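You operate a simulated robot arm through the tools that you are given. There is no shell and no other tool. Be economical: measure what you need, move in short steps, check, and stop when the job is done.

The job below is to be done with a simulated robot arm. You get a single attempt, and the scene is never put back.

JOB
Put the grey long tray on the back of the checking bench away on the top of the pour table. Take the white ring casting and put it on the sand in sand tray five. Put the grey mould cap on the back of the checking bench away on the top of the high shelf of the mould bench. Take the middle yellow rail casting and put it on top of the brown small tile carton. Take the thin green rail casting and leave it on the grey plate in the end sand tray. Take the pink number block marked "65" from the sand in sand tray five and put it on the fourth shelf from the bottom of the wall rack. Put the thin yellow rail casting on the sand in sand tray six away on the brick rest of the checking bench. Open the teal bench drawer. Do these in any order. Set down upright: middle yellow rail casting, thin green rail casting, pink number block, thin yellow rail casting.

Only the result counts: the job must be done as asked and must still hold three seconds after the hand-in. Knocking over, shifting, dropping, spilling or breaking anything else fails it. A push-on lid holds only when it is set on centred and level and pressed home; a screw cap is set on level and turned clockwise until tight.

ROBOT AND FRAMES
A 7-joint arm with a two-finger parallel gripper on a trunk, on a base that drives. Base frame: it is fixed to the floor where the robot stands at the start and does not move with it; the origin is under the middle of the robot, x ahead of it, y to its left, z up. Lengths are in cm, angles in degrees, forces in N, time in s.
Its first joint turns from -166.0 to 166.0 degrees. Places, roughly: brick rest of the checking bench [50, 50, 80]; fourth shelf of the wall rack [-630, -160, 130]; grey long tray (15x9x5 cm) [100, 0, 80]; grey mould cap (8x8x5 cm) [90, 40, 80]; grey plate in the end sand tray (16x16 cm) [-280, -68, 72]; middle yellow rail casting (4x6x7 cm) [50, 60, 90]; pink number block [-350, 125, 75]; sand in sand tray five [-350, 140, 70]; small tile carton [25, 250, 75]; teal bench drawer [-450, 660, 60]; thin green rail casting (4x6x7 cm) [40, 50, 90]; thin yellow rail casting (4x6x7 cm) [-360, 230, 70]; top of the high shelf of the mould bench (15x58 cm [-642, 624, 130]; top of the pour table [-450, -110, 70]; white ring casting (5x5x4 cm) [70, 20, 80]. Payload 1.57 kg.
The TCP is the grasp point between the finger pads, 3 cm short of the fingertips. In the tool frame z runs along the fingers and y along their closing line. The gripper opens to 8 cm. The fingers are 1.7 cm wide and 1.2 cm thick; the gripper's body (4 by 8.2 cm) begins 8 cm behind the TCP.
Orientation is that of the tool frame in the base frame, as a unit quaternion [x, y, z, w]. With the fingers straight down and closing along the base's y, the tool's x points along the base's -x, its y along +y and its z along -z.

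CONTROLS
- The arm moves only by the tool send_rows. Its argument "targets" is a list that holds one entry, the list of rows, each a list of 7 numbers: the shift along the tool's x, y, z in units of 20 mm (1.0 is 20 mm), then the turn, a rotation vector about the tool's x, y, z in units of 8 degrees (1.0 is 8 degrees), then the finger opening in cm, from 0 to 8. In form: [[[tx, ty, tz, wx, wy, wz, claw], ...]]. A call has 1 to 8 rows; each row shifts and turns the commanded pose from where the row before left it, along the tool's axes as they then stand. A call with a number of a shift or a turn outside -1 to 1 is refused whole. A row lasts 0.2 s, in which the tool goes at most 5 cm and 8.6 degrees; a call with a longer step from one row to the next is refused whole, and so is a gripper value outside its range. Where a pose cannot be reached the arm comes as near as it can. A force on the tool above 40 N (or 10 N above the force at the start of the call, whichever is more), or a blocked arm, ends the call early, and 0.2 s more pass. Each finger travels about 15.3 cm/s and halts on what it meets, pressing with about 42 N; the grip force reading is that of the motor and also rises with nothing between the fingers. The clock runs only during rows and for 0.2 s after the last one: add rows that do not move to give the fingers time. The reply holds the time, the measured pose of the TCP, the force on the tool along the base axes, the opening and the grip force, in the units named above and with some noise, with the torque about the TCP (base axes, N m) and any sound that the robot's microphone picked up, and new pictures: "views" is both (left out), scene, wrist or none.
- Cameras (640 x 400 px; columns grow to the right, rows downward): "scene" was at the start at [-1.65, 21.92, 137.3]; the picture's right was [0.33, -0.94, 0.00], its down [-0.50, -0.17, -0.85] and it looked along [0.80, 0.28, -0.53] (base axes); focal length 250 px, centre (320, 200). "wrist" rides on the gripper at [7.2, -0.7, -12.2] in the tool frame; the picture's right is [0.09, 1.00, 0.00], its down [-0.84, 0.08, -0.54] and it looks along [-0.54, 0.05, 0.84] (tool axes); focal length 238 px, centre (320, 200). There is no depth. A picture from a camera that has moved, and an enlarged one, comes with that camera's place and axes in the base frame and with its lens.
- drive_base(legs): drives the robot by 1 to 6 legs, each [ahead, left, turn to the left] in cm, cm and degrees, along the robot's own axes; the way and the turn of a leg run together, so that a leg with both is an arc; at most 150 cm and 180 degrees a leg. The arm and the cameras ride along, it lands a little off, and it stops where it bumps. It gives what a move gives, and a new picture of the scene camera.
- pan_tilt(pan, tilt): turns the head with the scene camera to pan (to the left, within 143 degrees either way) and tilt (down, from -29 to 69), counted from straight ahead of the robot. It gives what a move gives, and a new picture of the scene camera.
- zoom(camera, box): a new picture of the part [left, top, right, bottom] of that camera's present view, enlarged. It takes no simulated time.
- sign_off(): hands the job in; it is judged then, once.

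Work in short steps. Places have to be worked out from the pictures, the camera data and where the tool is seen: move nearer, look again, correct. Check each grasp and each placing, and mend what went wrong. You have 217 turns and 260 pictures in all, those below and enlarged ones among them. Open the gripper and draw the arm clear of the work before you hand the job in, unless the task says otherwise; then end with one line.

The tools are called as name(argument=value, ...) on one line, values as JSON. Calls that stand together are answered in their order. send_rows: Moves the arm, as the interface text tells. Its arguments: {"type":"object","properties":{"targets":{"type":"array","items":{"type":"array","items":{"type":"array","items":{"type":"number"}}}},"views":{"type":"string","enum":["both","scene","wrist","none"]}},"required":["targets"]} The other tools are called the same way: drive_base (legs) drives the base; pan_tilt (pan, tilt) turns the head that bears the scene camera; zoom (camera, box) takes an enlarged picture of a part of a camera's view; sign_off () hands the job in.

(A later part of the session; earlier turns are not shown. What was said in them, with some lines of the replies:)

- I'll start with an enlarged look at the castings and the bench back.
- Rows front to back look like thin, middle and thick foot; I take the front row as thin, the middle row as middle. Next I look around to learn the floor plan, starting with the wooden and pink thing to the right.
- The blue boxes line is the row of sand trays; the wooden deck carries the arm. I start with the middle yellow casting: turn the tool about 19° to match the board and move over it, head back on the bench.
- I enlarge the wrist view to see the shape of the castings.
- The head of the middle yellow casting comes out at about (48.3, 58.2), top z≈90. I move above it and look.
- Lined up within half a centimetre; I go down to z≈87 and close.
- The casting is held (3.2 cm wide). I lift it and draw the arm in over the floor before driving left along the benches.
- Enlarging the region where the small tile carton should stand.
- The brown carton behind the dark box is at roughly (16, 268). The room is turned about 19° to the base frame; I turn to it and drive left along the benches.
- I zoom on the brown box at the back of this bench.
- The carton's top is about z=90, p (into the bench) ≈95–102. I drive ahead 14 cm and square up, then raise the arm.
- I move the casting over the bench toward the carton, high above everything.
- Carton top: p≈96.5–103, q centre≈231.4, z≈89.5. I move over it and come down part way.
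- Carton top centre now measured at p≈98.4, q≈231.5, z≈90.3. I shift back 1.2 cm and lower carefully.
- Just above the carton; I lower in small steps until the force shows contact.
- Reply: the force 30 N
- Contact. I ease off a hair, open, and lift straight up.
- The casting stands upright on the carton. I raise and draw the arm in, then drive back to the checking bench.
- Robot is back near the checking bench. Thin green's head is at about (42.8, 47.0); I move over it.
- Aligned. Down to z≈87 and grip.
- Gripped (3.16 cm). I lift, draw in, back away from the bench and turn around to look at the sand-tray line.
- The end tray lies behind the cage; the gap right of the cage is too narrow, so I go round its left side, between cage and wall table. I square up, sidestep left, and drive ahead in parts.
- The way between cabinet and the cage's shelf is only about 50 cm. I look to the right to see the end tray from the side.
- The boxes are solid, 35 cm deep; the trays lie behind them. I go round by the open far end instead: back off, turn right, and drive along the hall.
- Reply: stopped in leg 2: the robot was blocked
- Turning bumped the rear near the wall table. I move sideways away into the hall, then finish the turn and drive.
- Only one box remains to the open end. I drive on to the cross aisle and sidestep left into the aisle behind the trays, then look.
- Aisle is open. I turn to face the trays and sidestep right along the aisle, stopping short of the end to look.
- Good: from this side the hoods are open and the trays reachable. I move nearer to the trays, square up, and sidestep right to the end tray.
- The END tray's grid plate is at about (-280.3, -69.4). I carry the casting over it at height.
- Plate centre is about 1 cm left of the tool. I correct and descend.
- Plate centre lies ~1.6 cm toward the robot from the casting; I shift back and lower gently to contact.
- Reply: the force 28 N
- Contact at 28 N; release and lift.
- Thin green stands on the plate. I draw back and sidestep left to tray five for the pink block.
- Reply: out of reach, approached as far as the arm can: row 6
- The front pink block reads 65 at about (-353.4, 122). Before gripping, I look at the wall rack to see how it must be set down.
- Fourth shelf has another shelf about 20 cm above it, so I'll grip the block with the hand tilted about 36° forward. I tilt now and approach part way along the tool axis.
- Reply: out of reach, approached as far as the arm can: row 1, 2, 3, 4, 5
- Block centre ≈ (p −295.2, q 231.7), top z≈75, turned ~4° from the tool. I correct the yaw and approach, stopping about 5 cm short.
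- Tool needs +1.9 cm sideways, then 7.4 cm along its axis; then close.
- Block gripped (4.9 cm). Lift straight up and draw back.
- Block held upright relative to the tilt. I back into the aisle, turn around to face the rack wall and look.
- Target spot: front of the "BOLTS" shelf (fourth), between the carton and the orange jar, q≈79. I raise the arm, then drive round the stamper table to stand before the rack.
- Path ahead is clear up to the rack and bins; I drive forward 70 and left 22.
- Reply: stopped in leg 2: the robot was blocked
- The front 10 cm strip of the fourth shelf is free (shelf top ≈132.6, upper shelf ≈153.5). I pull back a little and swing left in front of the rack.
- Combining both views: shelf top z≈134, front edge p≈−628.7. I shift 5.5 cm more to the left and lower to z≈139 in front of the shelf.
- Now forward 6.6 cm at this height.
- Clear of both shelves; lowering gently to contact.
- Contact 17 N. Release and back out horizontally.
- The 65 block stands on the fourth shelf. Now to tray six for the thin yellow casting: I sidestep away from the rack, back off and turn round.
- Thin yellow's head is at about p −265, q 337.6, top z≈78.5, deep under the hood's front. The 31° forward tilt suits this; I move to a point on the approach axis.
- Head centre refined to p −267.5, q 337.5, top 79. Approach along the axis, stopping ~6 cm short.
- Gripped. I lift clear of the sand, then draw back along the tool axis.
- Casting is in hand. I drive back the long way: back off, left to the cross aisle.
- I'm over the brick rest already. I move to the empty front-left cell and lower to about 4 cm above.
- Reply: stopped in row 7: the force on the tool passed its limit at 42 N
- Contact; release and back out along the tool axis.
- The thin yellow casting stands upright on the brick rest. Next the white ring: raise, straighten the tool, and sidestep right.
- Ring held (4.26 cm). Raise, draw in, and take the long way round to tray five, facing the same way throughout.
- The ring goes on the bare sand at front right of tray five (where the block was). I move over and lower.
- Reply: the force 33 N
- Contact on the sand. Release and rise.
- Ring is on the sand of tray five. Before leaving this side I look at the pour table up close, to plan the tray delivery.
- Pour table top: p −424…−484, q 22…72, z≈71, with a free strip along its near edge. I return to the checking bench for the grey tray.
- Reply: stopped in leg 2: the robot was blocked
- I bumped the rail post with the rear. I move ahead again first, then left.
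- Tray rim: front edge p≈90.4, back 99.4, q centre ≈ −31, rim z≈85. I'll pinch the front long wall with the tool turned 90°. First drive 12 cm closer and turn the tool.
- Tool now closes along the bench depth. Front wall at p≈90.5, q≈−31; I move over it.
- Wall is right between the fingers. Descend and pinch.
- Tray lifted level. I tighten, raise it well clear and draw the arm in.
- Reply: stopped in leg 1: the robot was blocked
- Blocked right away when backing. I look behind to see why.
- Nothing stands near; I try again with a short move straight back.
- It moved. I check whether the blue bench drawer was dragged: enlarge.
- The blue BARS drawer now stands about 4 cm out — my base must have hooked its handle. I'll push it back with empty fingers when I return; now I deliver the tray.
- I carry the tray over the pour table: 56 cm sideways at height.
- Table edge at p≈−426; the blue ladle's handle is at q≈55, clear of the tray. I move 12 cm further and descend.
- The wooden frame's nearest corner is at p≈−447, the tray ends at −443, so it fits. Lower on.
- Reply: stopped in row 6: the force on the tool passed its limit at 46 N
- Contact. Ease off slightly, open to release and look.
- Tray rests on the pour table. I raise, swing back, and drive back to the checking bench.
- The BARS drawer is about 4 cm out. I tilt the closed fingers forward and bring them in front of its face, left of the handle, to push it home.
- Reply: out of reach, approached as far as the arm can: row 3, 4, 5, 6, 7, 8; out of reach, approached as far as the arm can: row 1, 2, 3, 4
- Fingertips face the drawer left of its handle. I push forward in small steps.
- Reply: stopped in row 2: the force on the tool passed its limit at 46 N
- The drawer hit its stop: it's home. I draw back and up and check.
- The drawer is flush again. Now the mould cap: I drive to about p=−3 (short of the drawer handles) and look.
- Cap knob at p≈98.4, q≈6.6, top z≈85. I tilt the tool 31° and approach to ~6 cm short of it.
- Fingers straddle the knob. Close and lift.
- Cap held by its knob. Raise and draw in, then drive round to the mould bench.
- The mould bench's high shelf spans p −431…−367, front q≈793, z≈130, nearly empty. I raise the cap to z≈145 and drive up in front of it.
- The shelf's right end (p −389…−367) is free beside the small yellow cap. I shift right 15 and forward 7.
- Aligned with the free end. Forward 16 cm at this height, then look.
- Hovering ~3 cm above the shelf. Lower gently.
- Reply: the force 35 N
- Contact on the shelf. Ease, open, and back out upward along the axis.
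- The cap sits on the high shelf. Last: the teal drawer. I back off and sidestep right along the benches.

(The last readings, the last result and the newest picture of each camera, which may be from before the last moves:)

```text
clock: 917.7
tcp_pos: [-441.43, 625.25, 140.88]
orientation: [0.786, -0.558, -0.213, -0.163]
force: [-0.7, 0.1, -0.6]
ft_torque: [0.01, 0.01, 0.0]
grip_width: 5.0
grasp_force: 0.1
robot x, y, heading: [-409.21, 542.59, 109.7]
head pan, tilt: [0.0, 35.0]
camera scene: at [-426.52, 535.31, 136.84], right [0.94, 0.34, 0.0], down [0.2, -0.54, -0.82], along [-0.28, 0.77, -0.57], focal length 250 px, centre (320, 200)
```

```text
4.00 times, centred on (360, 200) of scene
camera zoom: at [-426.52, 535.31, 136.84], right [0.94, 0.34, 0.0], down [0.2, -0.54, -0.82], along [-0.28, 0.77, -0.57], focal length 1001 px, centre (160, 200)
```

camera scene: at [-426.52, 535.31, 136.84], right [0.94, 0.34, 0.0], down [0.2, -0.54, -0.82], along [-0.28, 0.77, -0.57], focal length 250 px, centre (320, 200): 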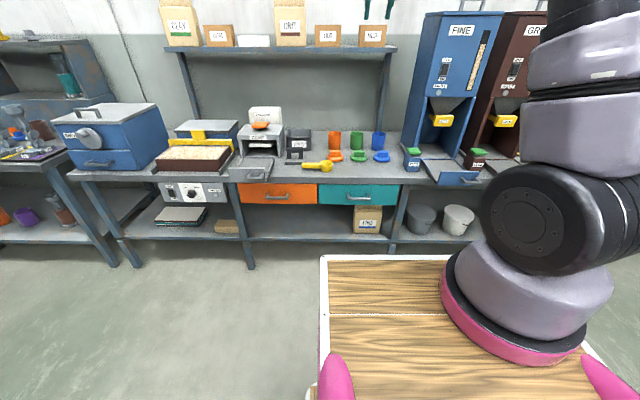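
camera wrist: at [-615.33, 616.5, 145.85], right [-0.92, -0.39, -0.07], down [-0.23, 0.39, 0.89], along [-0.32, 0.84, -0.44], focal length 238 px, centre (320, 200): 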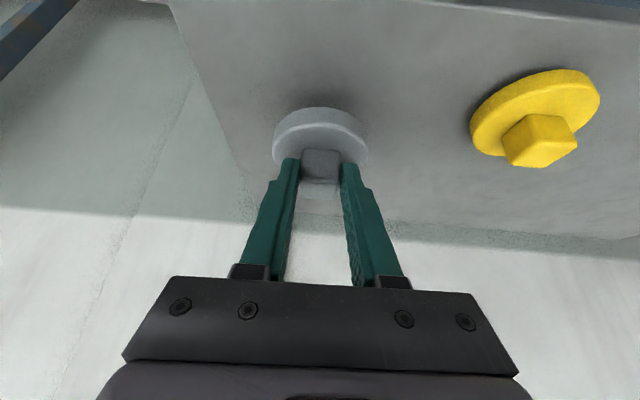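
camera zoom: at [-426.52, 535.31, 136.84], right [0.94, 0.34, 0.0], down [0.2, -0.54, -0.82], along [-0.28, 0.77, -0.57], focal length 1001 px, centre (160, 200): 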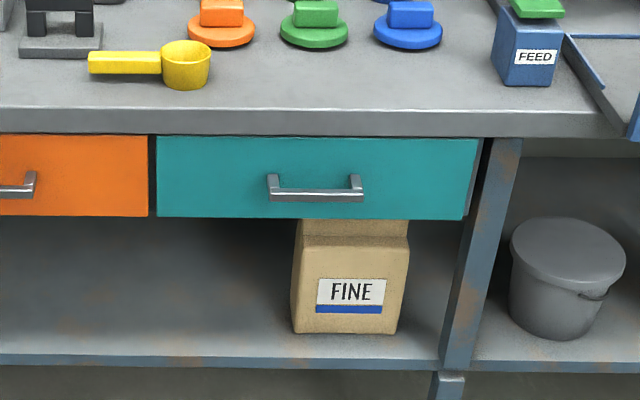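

Handle bar at p≈−208.5, q≈744, z≈69.4. I reduce the tilt to 20°, close the fingers, and descend in front of the bench to hook the bar from above.

send_rows(targets=[[[0, -0.5, 0, 0, 0.7, 0, 0], [0, -0.5, 0, 0, 0.7, 0, 0], [0.36, 0, 0.99, 0, 0, 0, 0], [0.36, 0, 0.99, 0, 0, 0, 0], [0.36, 0, 0.99, 0, 0, 0, 0], [0.36, 0, 0.99, 0, 0, 0, 0], [0.36, 0, 0.99, 0, 0, 0, 0], [0.36, 0, 0.99, 0, 0, 0, 0]]], views="none")

send_rows(targets=[[[0.36, 0, 0.99, 0, 0, 0, 0], [0.36, 0, 0.99, 0, 0, 0, 0], [0.36, 0, 0.99, 0, 0, 0, 0], [0.36, 0, 0.99, 0, 0, 0, 0], [0.36, 0, 0.99, 0, 0, 0, 0], [0.36, 0, 0.99, 0, 0, 0, 0], [0.36, 0, 0.99, 0, 0, 0, 0], [0.36, 0, 0.99, 0, 0, 0, 0]]], views="none")

send_rows(targets=[[[0.36, 0, 0.99, 0, 0, 0, 0], [0.36, 0, 0.99, 0, 0, 0, 0], [0.36, 0, 0.99, 0, 0, 0, 0], [0.36, 0, 0.99, 0, 0, 0, 0], [0.36, 0, 0.99, 0, 0, 0, 0], [0.36, 0, 0.99, 0, 0, 0, 0], [0.36, 0, 0.99, 0, 0, 0, 0], [0.36, 0, 0.99, 0, 0, 0, 0]]], views="both")

```text
clock: 919.5
tcp_pos: [-439.48, 626.11, 128.35]
orientation: [0.802, -0.571, -0.136, -0.108]
force: [0.9, 0.4, -0.5]
ft_torque: [0.01, -0.01, 0.05]
grip_width: 0.0
grasp_force: 20.9
robot x, y, heading: [-409.13, 542.74, 110.0]
head pan, tilt: [0.0, 35.0]
```

```text
clock: 921.3
tcp_pos: [-438.95, 626.36, 111.61]
orientation: [0.803, -0.57, -0.135, -0.108]
force: [0.2, -0.4, 0.3]
ft_torque: [0.02, 0.06, -0.04]
grip_width: 0.0
grasp_force: 22.0
robot x, y, heading: [-408.92, 542.9, 110.1]
head pan, tilt: [0.0, 35.0]
```

```text
clock: 923.1
tcp_pos: [-438.75, 626.36, 94.38]
orientation: [0.803, -0.57, -0.135, -0.108]
force: [0.3, 0.1, 0.3]
ft_torque: [0.01, 0.0, 0.0]
grip_width: 0.0
grasp_force: 21.6
robot x, y, heading: [-408.77, 543.0, 110.0]
head pan, tilt: [0.0, 35.0]
camera scene: at [-426.51, 535.29, 136.83], right [0.94, 0.34, 0.0], down [0.2, -0.54, -0.82], along [-0.28, 0.77, -0.57], focal length 250 px, centre (320, 200)
camera wrist: at [-434.74, 616.06, 103.62], right [-0.91, -0.41, -0.05], down [-0.28, 0.54, 0.79], along [-0.29, 0.74, -0.61], focal length 238 px, centre (320, 200)
```

scene: 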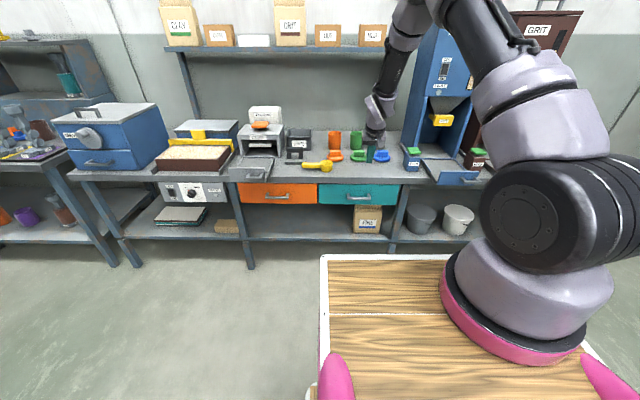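
wrist: 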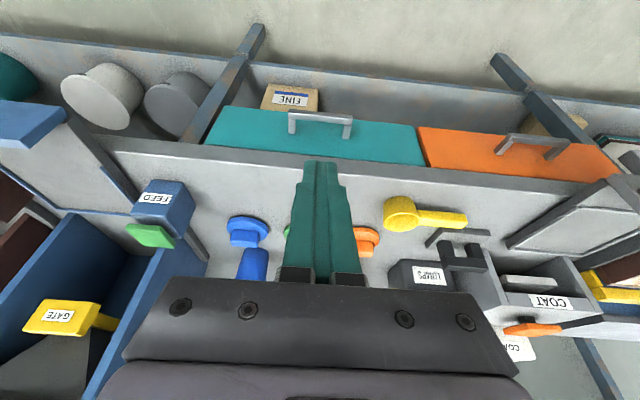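

zoom(camera="wrist", box=[220, 70, 420, 200])

```text
3.08 times, centred on (320, 135) of wrist
camera zoom: at [-434.74, 616.06, 103.62], right [-0.91, -0.41, -0.05], down [-0.28, 0.54, 0.79], along [-0.29, 0.74, -0.61], focal length 733 px, centre (320, 400)
```

zoom: 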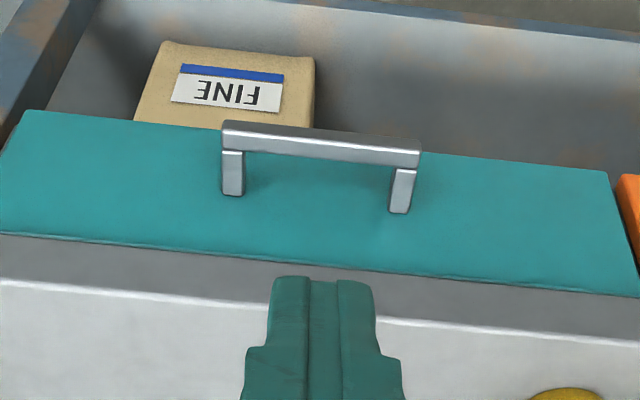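

Combining both views the bar is at q≈750, z≈65, face q≈753 (gap ~2 cm). I'll use one thin finger: open fully, turn the tool 90° with a 10° lean, and hook the forward finger behind the bar.

send_rows(targets=[[[0, 0, 0, 0, 0.65, 0, 8], [0, 0, 0, 0, 0.6, 0, 8], [0, 0, 0, 0, 0, 0.94, 8], [0, 0, 0, 0, 0, 0.94, 8], [0, 0, 0, 0, 0, 0.94, 8], [0, 0, 0, 0, 0, 0.94, 8], [0, 0, 0, 0, 0, 0.94, 8], [0, 0, 0, 0, 0, 0.94, 8]]], views="none")

send_rows(targets=[[[0, 0, 0, 0, 0, 0.94, 8], [0, 0, 0, 0, 0, 0.94, 8], [0, 0, 0, 0, 0, 0.94, 8], [0, 0, 0, 0, 0, 0.94, 8], [0, 0, 0, 0, 0, 0.94, 8], [0, 0, 0, 0, 0, 0.9, 8]]], views="both")

```text
clock: 924.9
tcp_pos: [-438.77, 626.21, 94.65]
orientation: [-0.526, 0.846, 0.081, 0.028]
force: [-0.1, -0.4, 0.1]
ft_torque: [-0.01, -0.02, -0.01]
grip_width: 7.98
grasp_force: 0.1
robot x, y, heading: [-409.13, 542.95, 110.0]
head pan, tilt: [0.0, 35.0]
```

```text
clock: 926.3
tcp_pos: [-438.81, 626.12, 94.46]
orientation: [-0.166, 0.982, 0.087, -0.004]
force: [1.0, -0.3, -0.2]
ft_torque: [0.0, -0.01, 0.01]
grip_width: 8.01
grasp_force: 0.1
robot x, y, heading: [-409.03, 542.77, 110.2]
head pan, tilt: [0.0, 35.0]
camera scene: at [-426.51, 535.31, 136.83], right [0.94, 0.34, 0.0], down [0.2, -0.54, -0.82], along [-0.28, 0.77, -0.57], focal length 250 px, centre (320, 200)
camera wrist: at [-444.86, 621.03, 106.4], right [-0.41, 0.9, 0.17], down [0.79, 0.25, 0.56], along [0.46, 0.36, -0.81], focal length 238 px, centre (320, 200)
```

scene: 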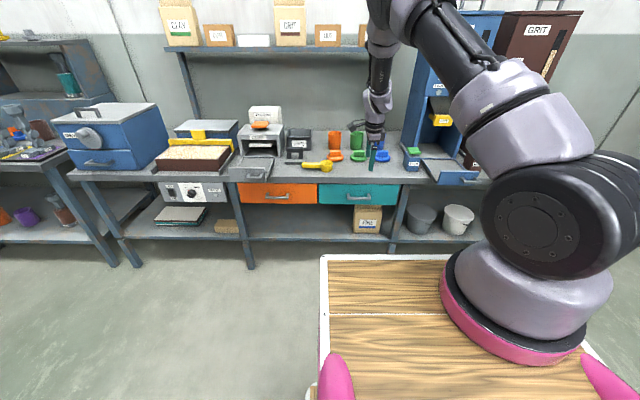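
wrist: 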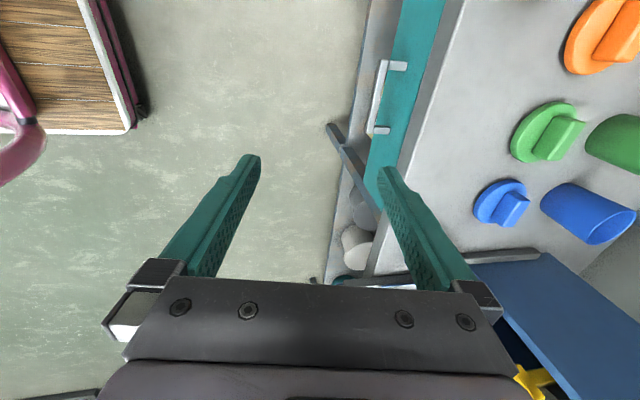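

Side view gives bar q≈751, z≈64.7, face ≈754.6. I bring the forward finger's tip to just above and in front of the bar.

send_rows(targets=[[[0, 0.18, 0.95, 0, 0, 0, 8], [0, 0.18, 0.95, 0, 0, 0, 8], [0, 0.18, 0.95, 0, 0, 0, 8], [0, 0.18, 0.95, 0, 0, 0, 8], [0, 0.18, 0.95, 0, 0, 0, 8], [0, 0.18, 0.95, 0, 0, 0, 8], [0, 0.18, 0.95, 0, 0, 0, 8]]], views="none")

send_rows(targets=[[[0, 0.18, 0.95, 0, 0, 0, 8], [0, 0.18, 0.95, 0, 0, 0, 8], [0, 0.18, 0.95, 0, 0, 0, 8], [0, 0.18, 0.95, 0, 0, 0, 8], [0, 0.18, 0.95, 0, 0, 0, 8], [0, 0.18, 0.95, 0, 0, 0, 8], [0, 0.18, 0.8, 0, 0, 0, 8]]], views="wrist")

zoom(camera="scene", box=[310, 140, 430, 230])

```text
clock: 927.9
tcp_pos: [-440.17, 630.77, 81.93]
orientation: [-0.166, 0.982, 0.087, -0.004]
force: [0.6, 1.0, 0.8]
ft_torque: [-0.02, 0.04, 0.02]
grip_width: 8.02
grasp_force: 0.0
robot x, y, heading: [-408.72, 542.78, 110.0]
head pan, tilt: [0.0, 35.0]
```

```text
clock: 929.5
tcp_pos: [-441.36, 635.32, 69.45]
orientation: [-0.166, 0.982, 0.087, -0.005]
force: [0.3, -0.4, 0.5]
ft_torque: [0.0, -0.05, 0.0]
grip_width: 7.99
grasp_force: 0.0
robot x, y, heading: [-408.59, 542.91, 110.0]
head pan, tilt: [0.0, 35.0]
camera wrist: at [-447.44, 630.17, 81.44], right [-0.41, 0.9, 0.17], down [0.79, 0.25, 0.56], along [0.46, 0.36, -0.81], focal length 238 px, centre (320, 200)
```

wrist: 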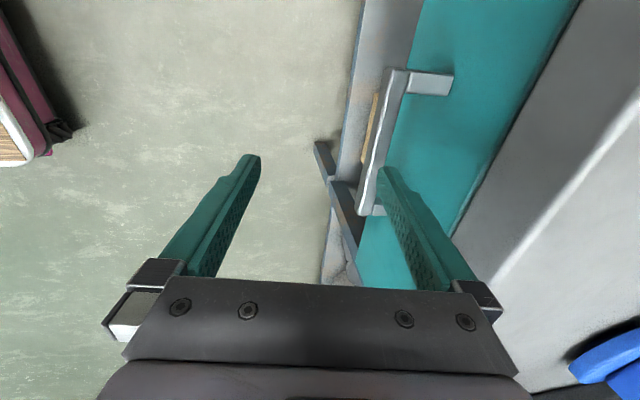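

```text
4.44 times, centred on (370, 185) of scene
camera zoom: at [-426.51, 535.29, 136.83], right [0.94, 0.34, 0.0], down [0.2, -0.54, -0.82], along [-0.28, 0.77, -0.57], focal length 1112 px, centre (98, 267)
```

zoom: 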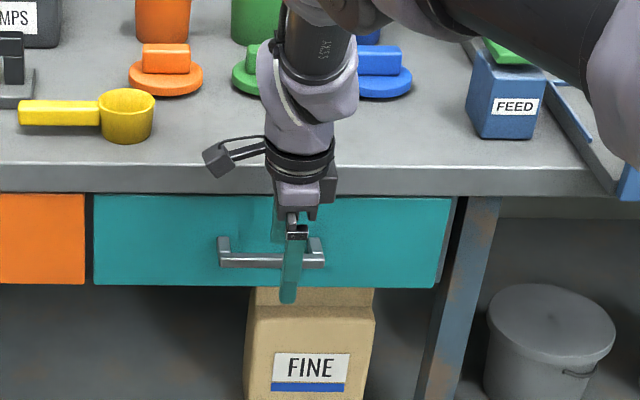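

The finger tip is above the bar and a little right of centre. I shift 1.7 cm left, go forward 2.5 cm over the bar, and look.

send_rows(targets=[[[0.85, 0, 0, 0, 0, 0, 8], [0, 0.62, 0.1, 0, 0, 0, 8], [0, 0.62, 0.1, 0, 0, 0, 8]]], views="wrist")

zoom(camera="wrist", box=[310, 60, 510, 260])

```text
clock: 930.3
tcp_pos: [-443.96, 637.23, 69.52]
orientation: [-0.166, 0.982, 0.087, -0.004]
force: [-0.7, -0.4, -0.4]
ft_torque: [0.04, -0.02, 0.04]
grip_width: 7.99
grasp_force: 0.0
robot x, y, heading: [-409.21, 542.86, 110.1]
head pan, tilt: [0.0, 35.0]
camera wrist: at [-450.01, 632.01, 81.31], right [-0.41, 0.9, 0.17], down [0.79, 0.25, 0.56], along [0.46, 0.36, -0.81], focal length 238 px, centre (320, 200)
```

wrist: 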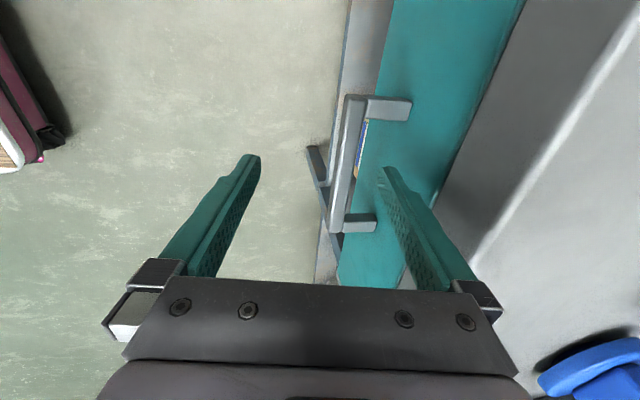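

```text
2.00 times, centred on (410, 160) of wrist
camera zoom: at [-450.01, 632.01, 81.31], right [-0.41, 0.9, 0.17], down [0.79, 0.25, 0.56], along [0.46, 0.36, -0.81], focal length 477 px, centre (140, 280)
```

zoom: 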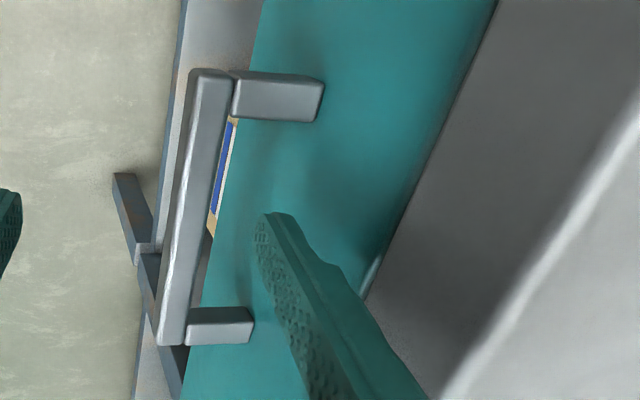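

The finger is between bar and drawer face. Down 4 cm, then pull back.

send_rows(targets=[[[0, -0.17, 0.98, 0, 0, 0, 8], [0, -0.17, 0.98, 0, 0, 0, 8]]], views="wrist")

```text
clock: 930.9
tcp_pos: [-443.94, 637.38, 65.36]
orientation: [-0.165, 0.982, 0.087, -0.005]
force: [0.3, -0.2, 0.7]
ft_torque: [0.02, 0.02, 0.0]
grip_width: 8.0
grasp_force: 0.0
robot x, y, heading: [-408.76, 542.79, 110.0]
head pan, tilt: [0.0, 35.0]
camera wrist: at [-449.97, 632.23, 77.25], right [-0.41, 0.9, 0.17], down [0.79, 0.25, 0.56], along [0.46, 0.36, -0.81], focal length 238 px, centre (320, 200)
```

wrist: 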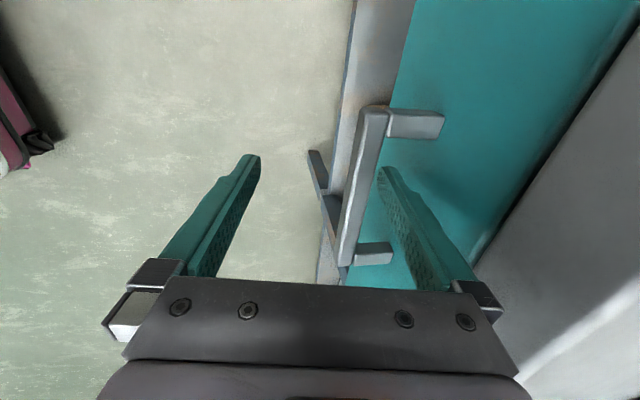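

send_rows(targets=[[[0, -0.1, 0.5, 0, 0, 0, 8], [0, -0.6, -0.1, 0, 0, 0, 8], [0, -0.6, -0.1, 0, 0, 0, 8], [0, -0.6, -0.1, 0, 0, 0, 8], [0, -0.98, -0.17, 0, 0, 0, 8], [0, -0.98, -0.17, 0, 0, 0, 8], [0, -0.98, -0.17, 0, 0, 0, 8]]], views="wrist")

```text
clock: 932.5
tcp_pos: [-440.53, 627.91, 64.64]
orientation: [-0.167, 0.982, 0.086, -0.004]
force: [0.3, -0.1, 0.2]
ft_torque: [0.0, -0.01, -0.01]
grip_width: 8.01
grasp_force: 0.1
robot x, y, heading: [-409.05, 543.06, 109.9]
head pan, tilt: [0.0, 35.0]
camera wrist: at [-446.61, 622.82, 76.58], right [-0.41, 0.9, 0.17], down [0.79, 0.25, 0.56], along [0.46, 0.36, -0.81], focal length 238 px, centre (320, 200)
```

wrist: 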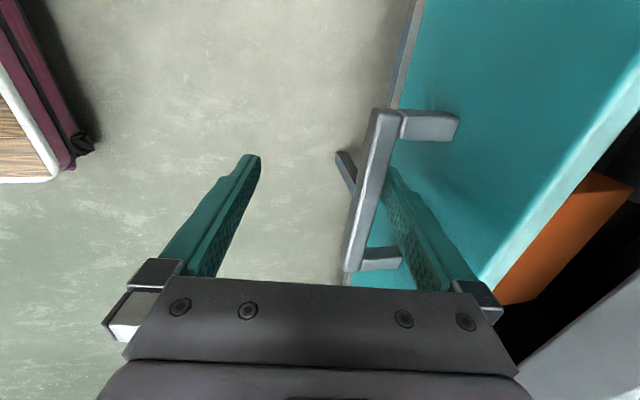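

The drawer is coming out. Pull another 12 cm.

send_rows(targets=[[[0, -0.98, -0.17, 0, 0, 0, 8], [0, -0.98, -0.17, 0, 0, 0, 8], [0, -0.98, -0.17, 0, 0, 0, 8], [0, -0.98, -0.17, 0, 0, 0, 8], [0, -0.98, -0.17, 0, 0, 0, 8], [0, -0.98, -0.17, 0, 0, 0, 8]]], views="both")

```text
clock: 933.9
tcp_pos: [-436.96, 616.52, 64.57]
orientation: [-0.167, 0.982, 0.086, -0.005]
force: [0.6, 0.6, -0.6]
ft_torque: [-0.02, 0.02, 0.0]
grip_width: 7.98
grasp_force: 0.1
robot x, y, heading: [-408.93, 542.76, 109.9]
head pan, tilt: [0.0, 35.0]
camera scene: at [-426.52, 535.31, 136.83], right [0.94, 0.34, 0.0], down [0.2, -0.54, -0.82], along [-0.28, 0.77, -0.57], focal length 250 px, centre (320, 200)
camera wrist: at [-442.96, 611.34, 76.48], right [-0.41, 0.9, 0.17], down [0.79, 0.26, 0.56], along [0.46, 0.36, -0.81], focal length 238 px, centre (320, 200)
```

scene: 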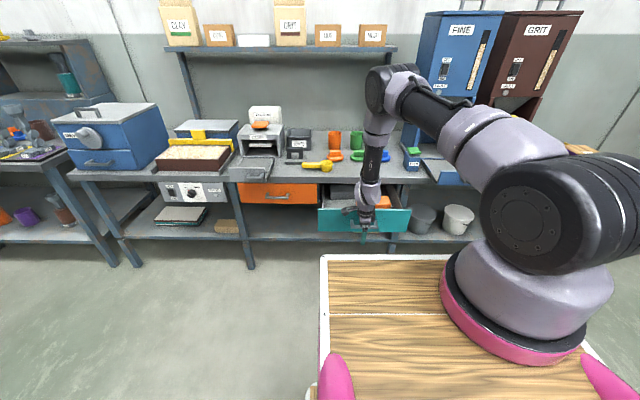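
wrist: 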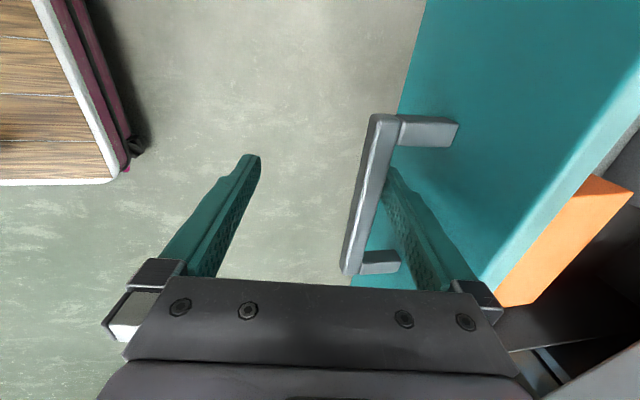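

About 20 cm open. I pull on until the stop or another 10 cm.

send_rows(targets=[[[0, -0.6, -0.1, 0, 0, 0, 8], [0, -0.6, -0.1, 0, 0, 0, 8], [0, -0.6, -0.1, 0, 0, 0, 8], [0, -0.6, -0.1, 0, 0, 0, 8], [0, -0.6, -0.1, 0, 0, 0, 8], [0, -0.6, -0.1, 0, 0, 0, 8], [0, -0.6, -0.1, 0, 0, 0, 8], [0, -0.6, -0.1, 0, 0, 0, 8]]], views="both")

```text
clock: 935.8
tcp_pos: [-433.88, 608.54, 64.8]
orientation: [-0.165, 0.982, 0.096, -0.006]
force: [0.3, 1.1, -0.3]
ft_torque: [-0.08, -0.01, 0.0]
grip_width: 7.99
grasp_force: 0.1
robot x, y, heading: [-409.12, 542.94, 110.3]
head pan, tilt: [0.0, 35.0]
stopped in row 8: the force on the tool passed its limit at 78 N (the readings are from after the stop); the commanded pose is now the measured one
camera scene: at [-426.53, 535.36, 136.83], right [0.94, 0.34, 0.0], down [0.2, -0.54, -0.82], along [-0.28, 0.77, -0.57], focal length 250 px, centre (320, 200)
camera wrist: at [-439.85, 603.14, 76.63], right [-0.41, 0.89, 0.19], down [0.79, 0.25, 0.56], along [0.46, 0.38, -0.8], focal length 238 px, centre (320, 200)
```

scene: 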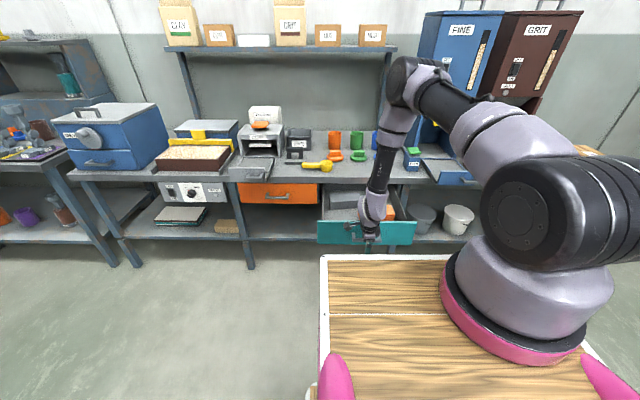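
wrist: 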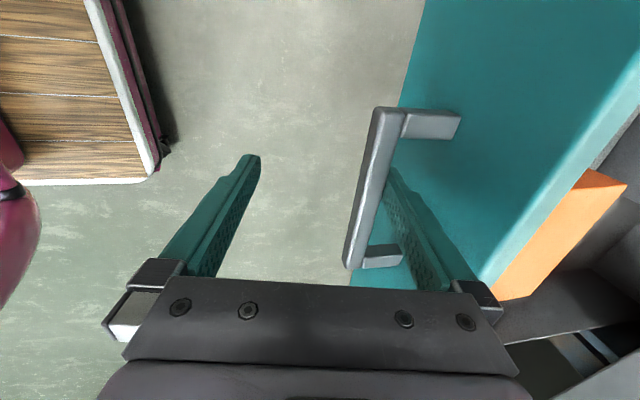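

The drawer is fully open against its stop. I relieve slightly, lift the finger out, and draw the arm clear.

send_rows(targets=[[[0, 0.35, 0.05, 0, 0, 0, 8], [0, 0.1, -0.6, 0, 0, 0, 8], [0, 0.17, -0.98, 0, 0, 0, 8], [0, 0.17, -0.98, 0, 0, 0, 8], [0, 0.17, -0.98, 0, 0, 0, 8], [0, 0.17, -0.98, 0, 0, 0, 8], [0, 0.17, -0.98, 0, 0, 0, 8], [0, 0.17, -0.98, 0, 0, 0, 8]]], views="none")

send_rows(targets=[[[0, 0.17, -0.98, 0, 0, 0, 8], [0, 0.17, -0.98, 0, 0, 0, 8], [0, 0.17, -0.98, 0, 0, 0, 8], [0, 0.17, -0.98, 0, 0, 0, 8], [0, 0.17, -0.98, 0, 0, 0, 8], [0, 0.17, -0.98, 0, 0, 0, 8], [0, 0.17, -0.98, 0, 0, 0, 8], [0, 0.17, -0.98, 0, 0, 0, 8]]], views="scene")

drive_base(legs=[[-40, 0, 0]])

```text
clock: 937.6
tcp_pos: [-434.44, 608.71, 77.89]
orientation: [-0.166, 0.982, 0.094, -0.006]
force: [0.4, 0.5, 0.3]
ft_torque: [0.01, 0.01, -0.01]
grip_width: 8.0
grasp_force: 0.1
robot x, y, heading: [-409.06, 542.9, 110.1]
head pan, tilt: [0.0, 35.0]
```

```text
clock: 939.4
tcp_pos: [-434.56, 608.35, 93.89]
orientation: [-0.165, 0.982, 0.094, -0.005]
force: [0.2, 0.5, -0.1]
ft_torque: [-0.04, -0.02, 0.02]
grip_width: 7.99
grasp_force: 0.0
robot x, y, heading: [-409.06, 542.69, 109.9]
head pan, tilt: [0.0, 35.0]
camera scene: at [-426.53, 535.36, 136.83], right [0.94, 0.34, 0.0], down [0.2, -0.54, -0.82], along [-0.28, 0.77, -0.57], focal length 250 px, centre (320, 200)
```

scene: 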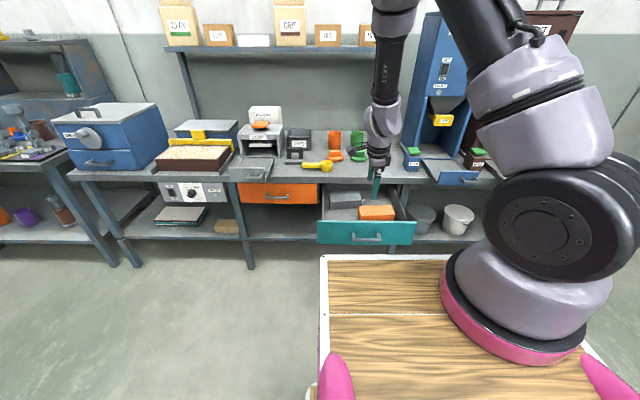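

```text
clock: 941.9
tcp_pos: [-420.54, 569.77, 93.66]
orientation: [-0.167, 0.981, 0.095, -0.005]
force: [-0.8, 0.2, -0.5]
ft_torque: [0.0, 0.0, 0.02]
grip_width: 8.01
grasp_force: 0.1
robot x, y, heading: [-395.03, 504.25, 110.2]
head pan, tilt: [0.0, 35.0]
camera scene: at [-412.4, 496.66, 136.83], right [0.94, 0.34, 0.0], down [0.2, -0.54, -0.82], along [-0.28, 0.77, -0.57], focal length 250 px, centre (320, 200)
```

scene: 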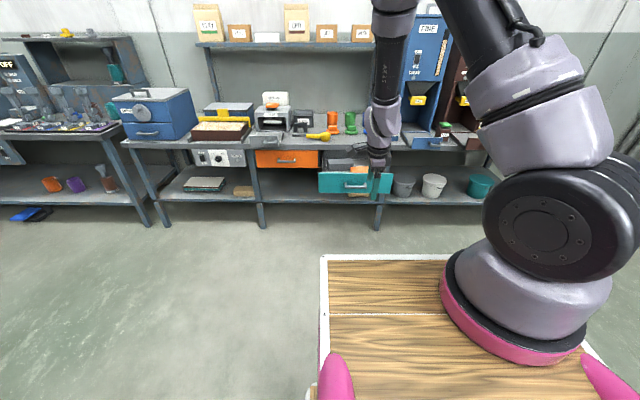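

Everything is placed, the teal drawer is open, and the gripper is open and clear of the work. Handing in.

sign_off()

```text
The job is handed in.
```

All eight tasks are done and handed in; along the way the base pulled the blue BARS drawer about 4 cm out, which I pushed back to its stop, and it was blocked four times (near the wall table, the stamper table and the rail post, and at the bench just before I found that drawer), with no other displacement seen.
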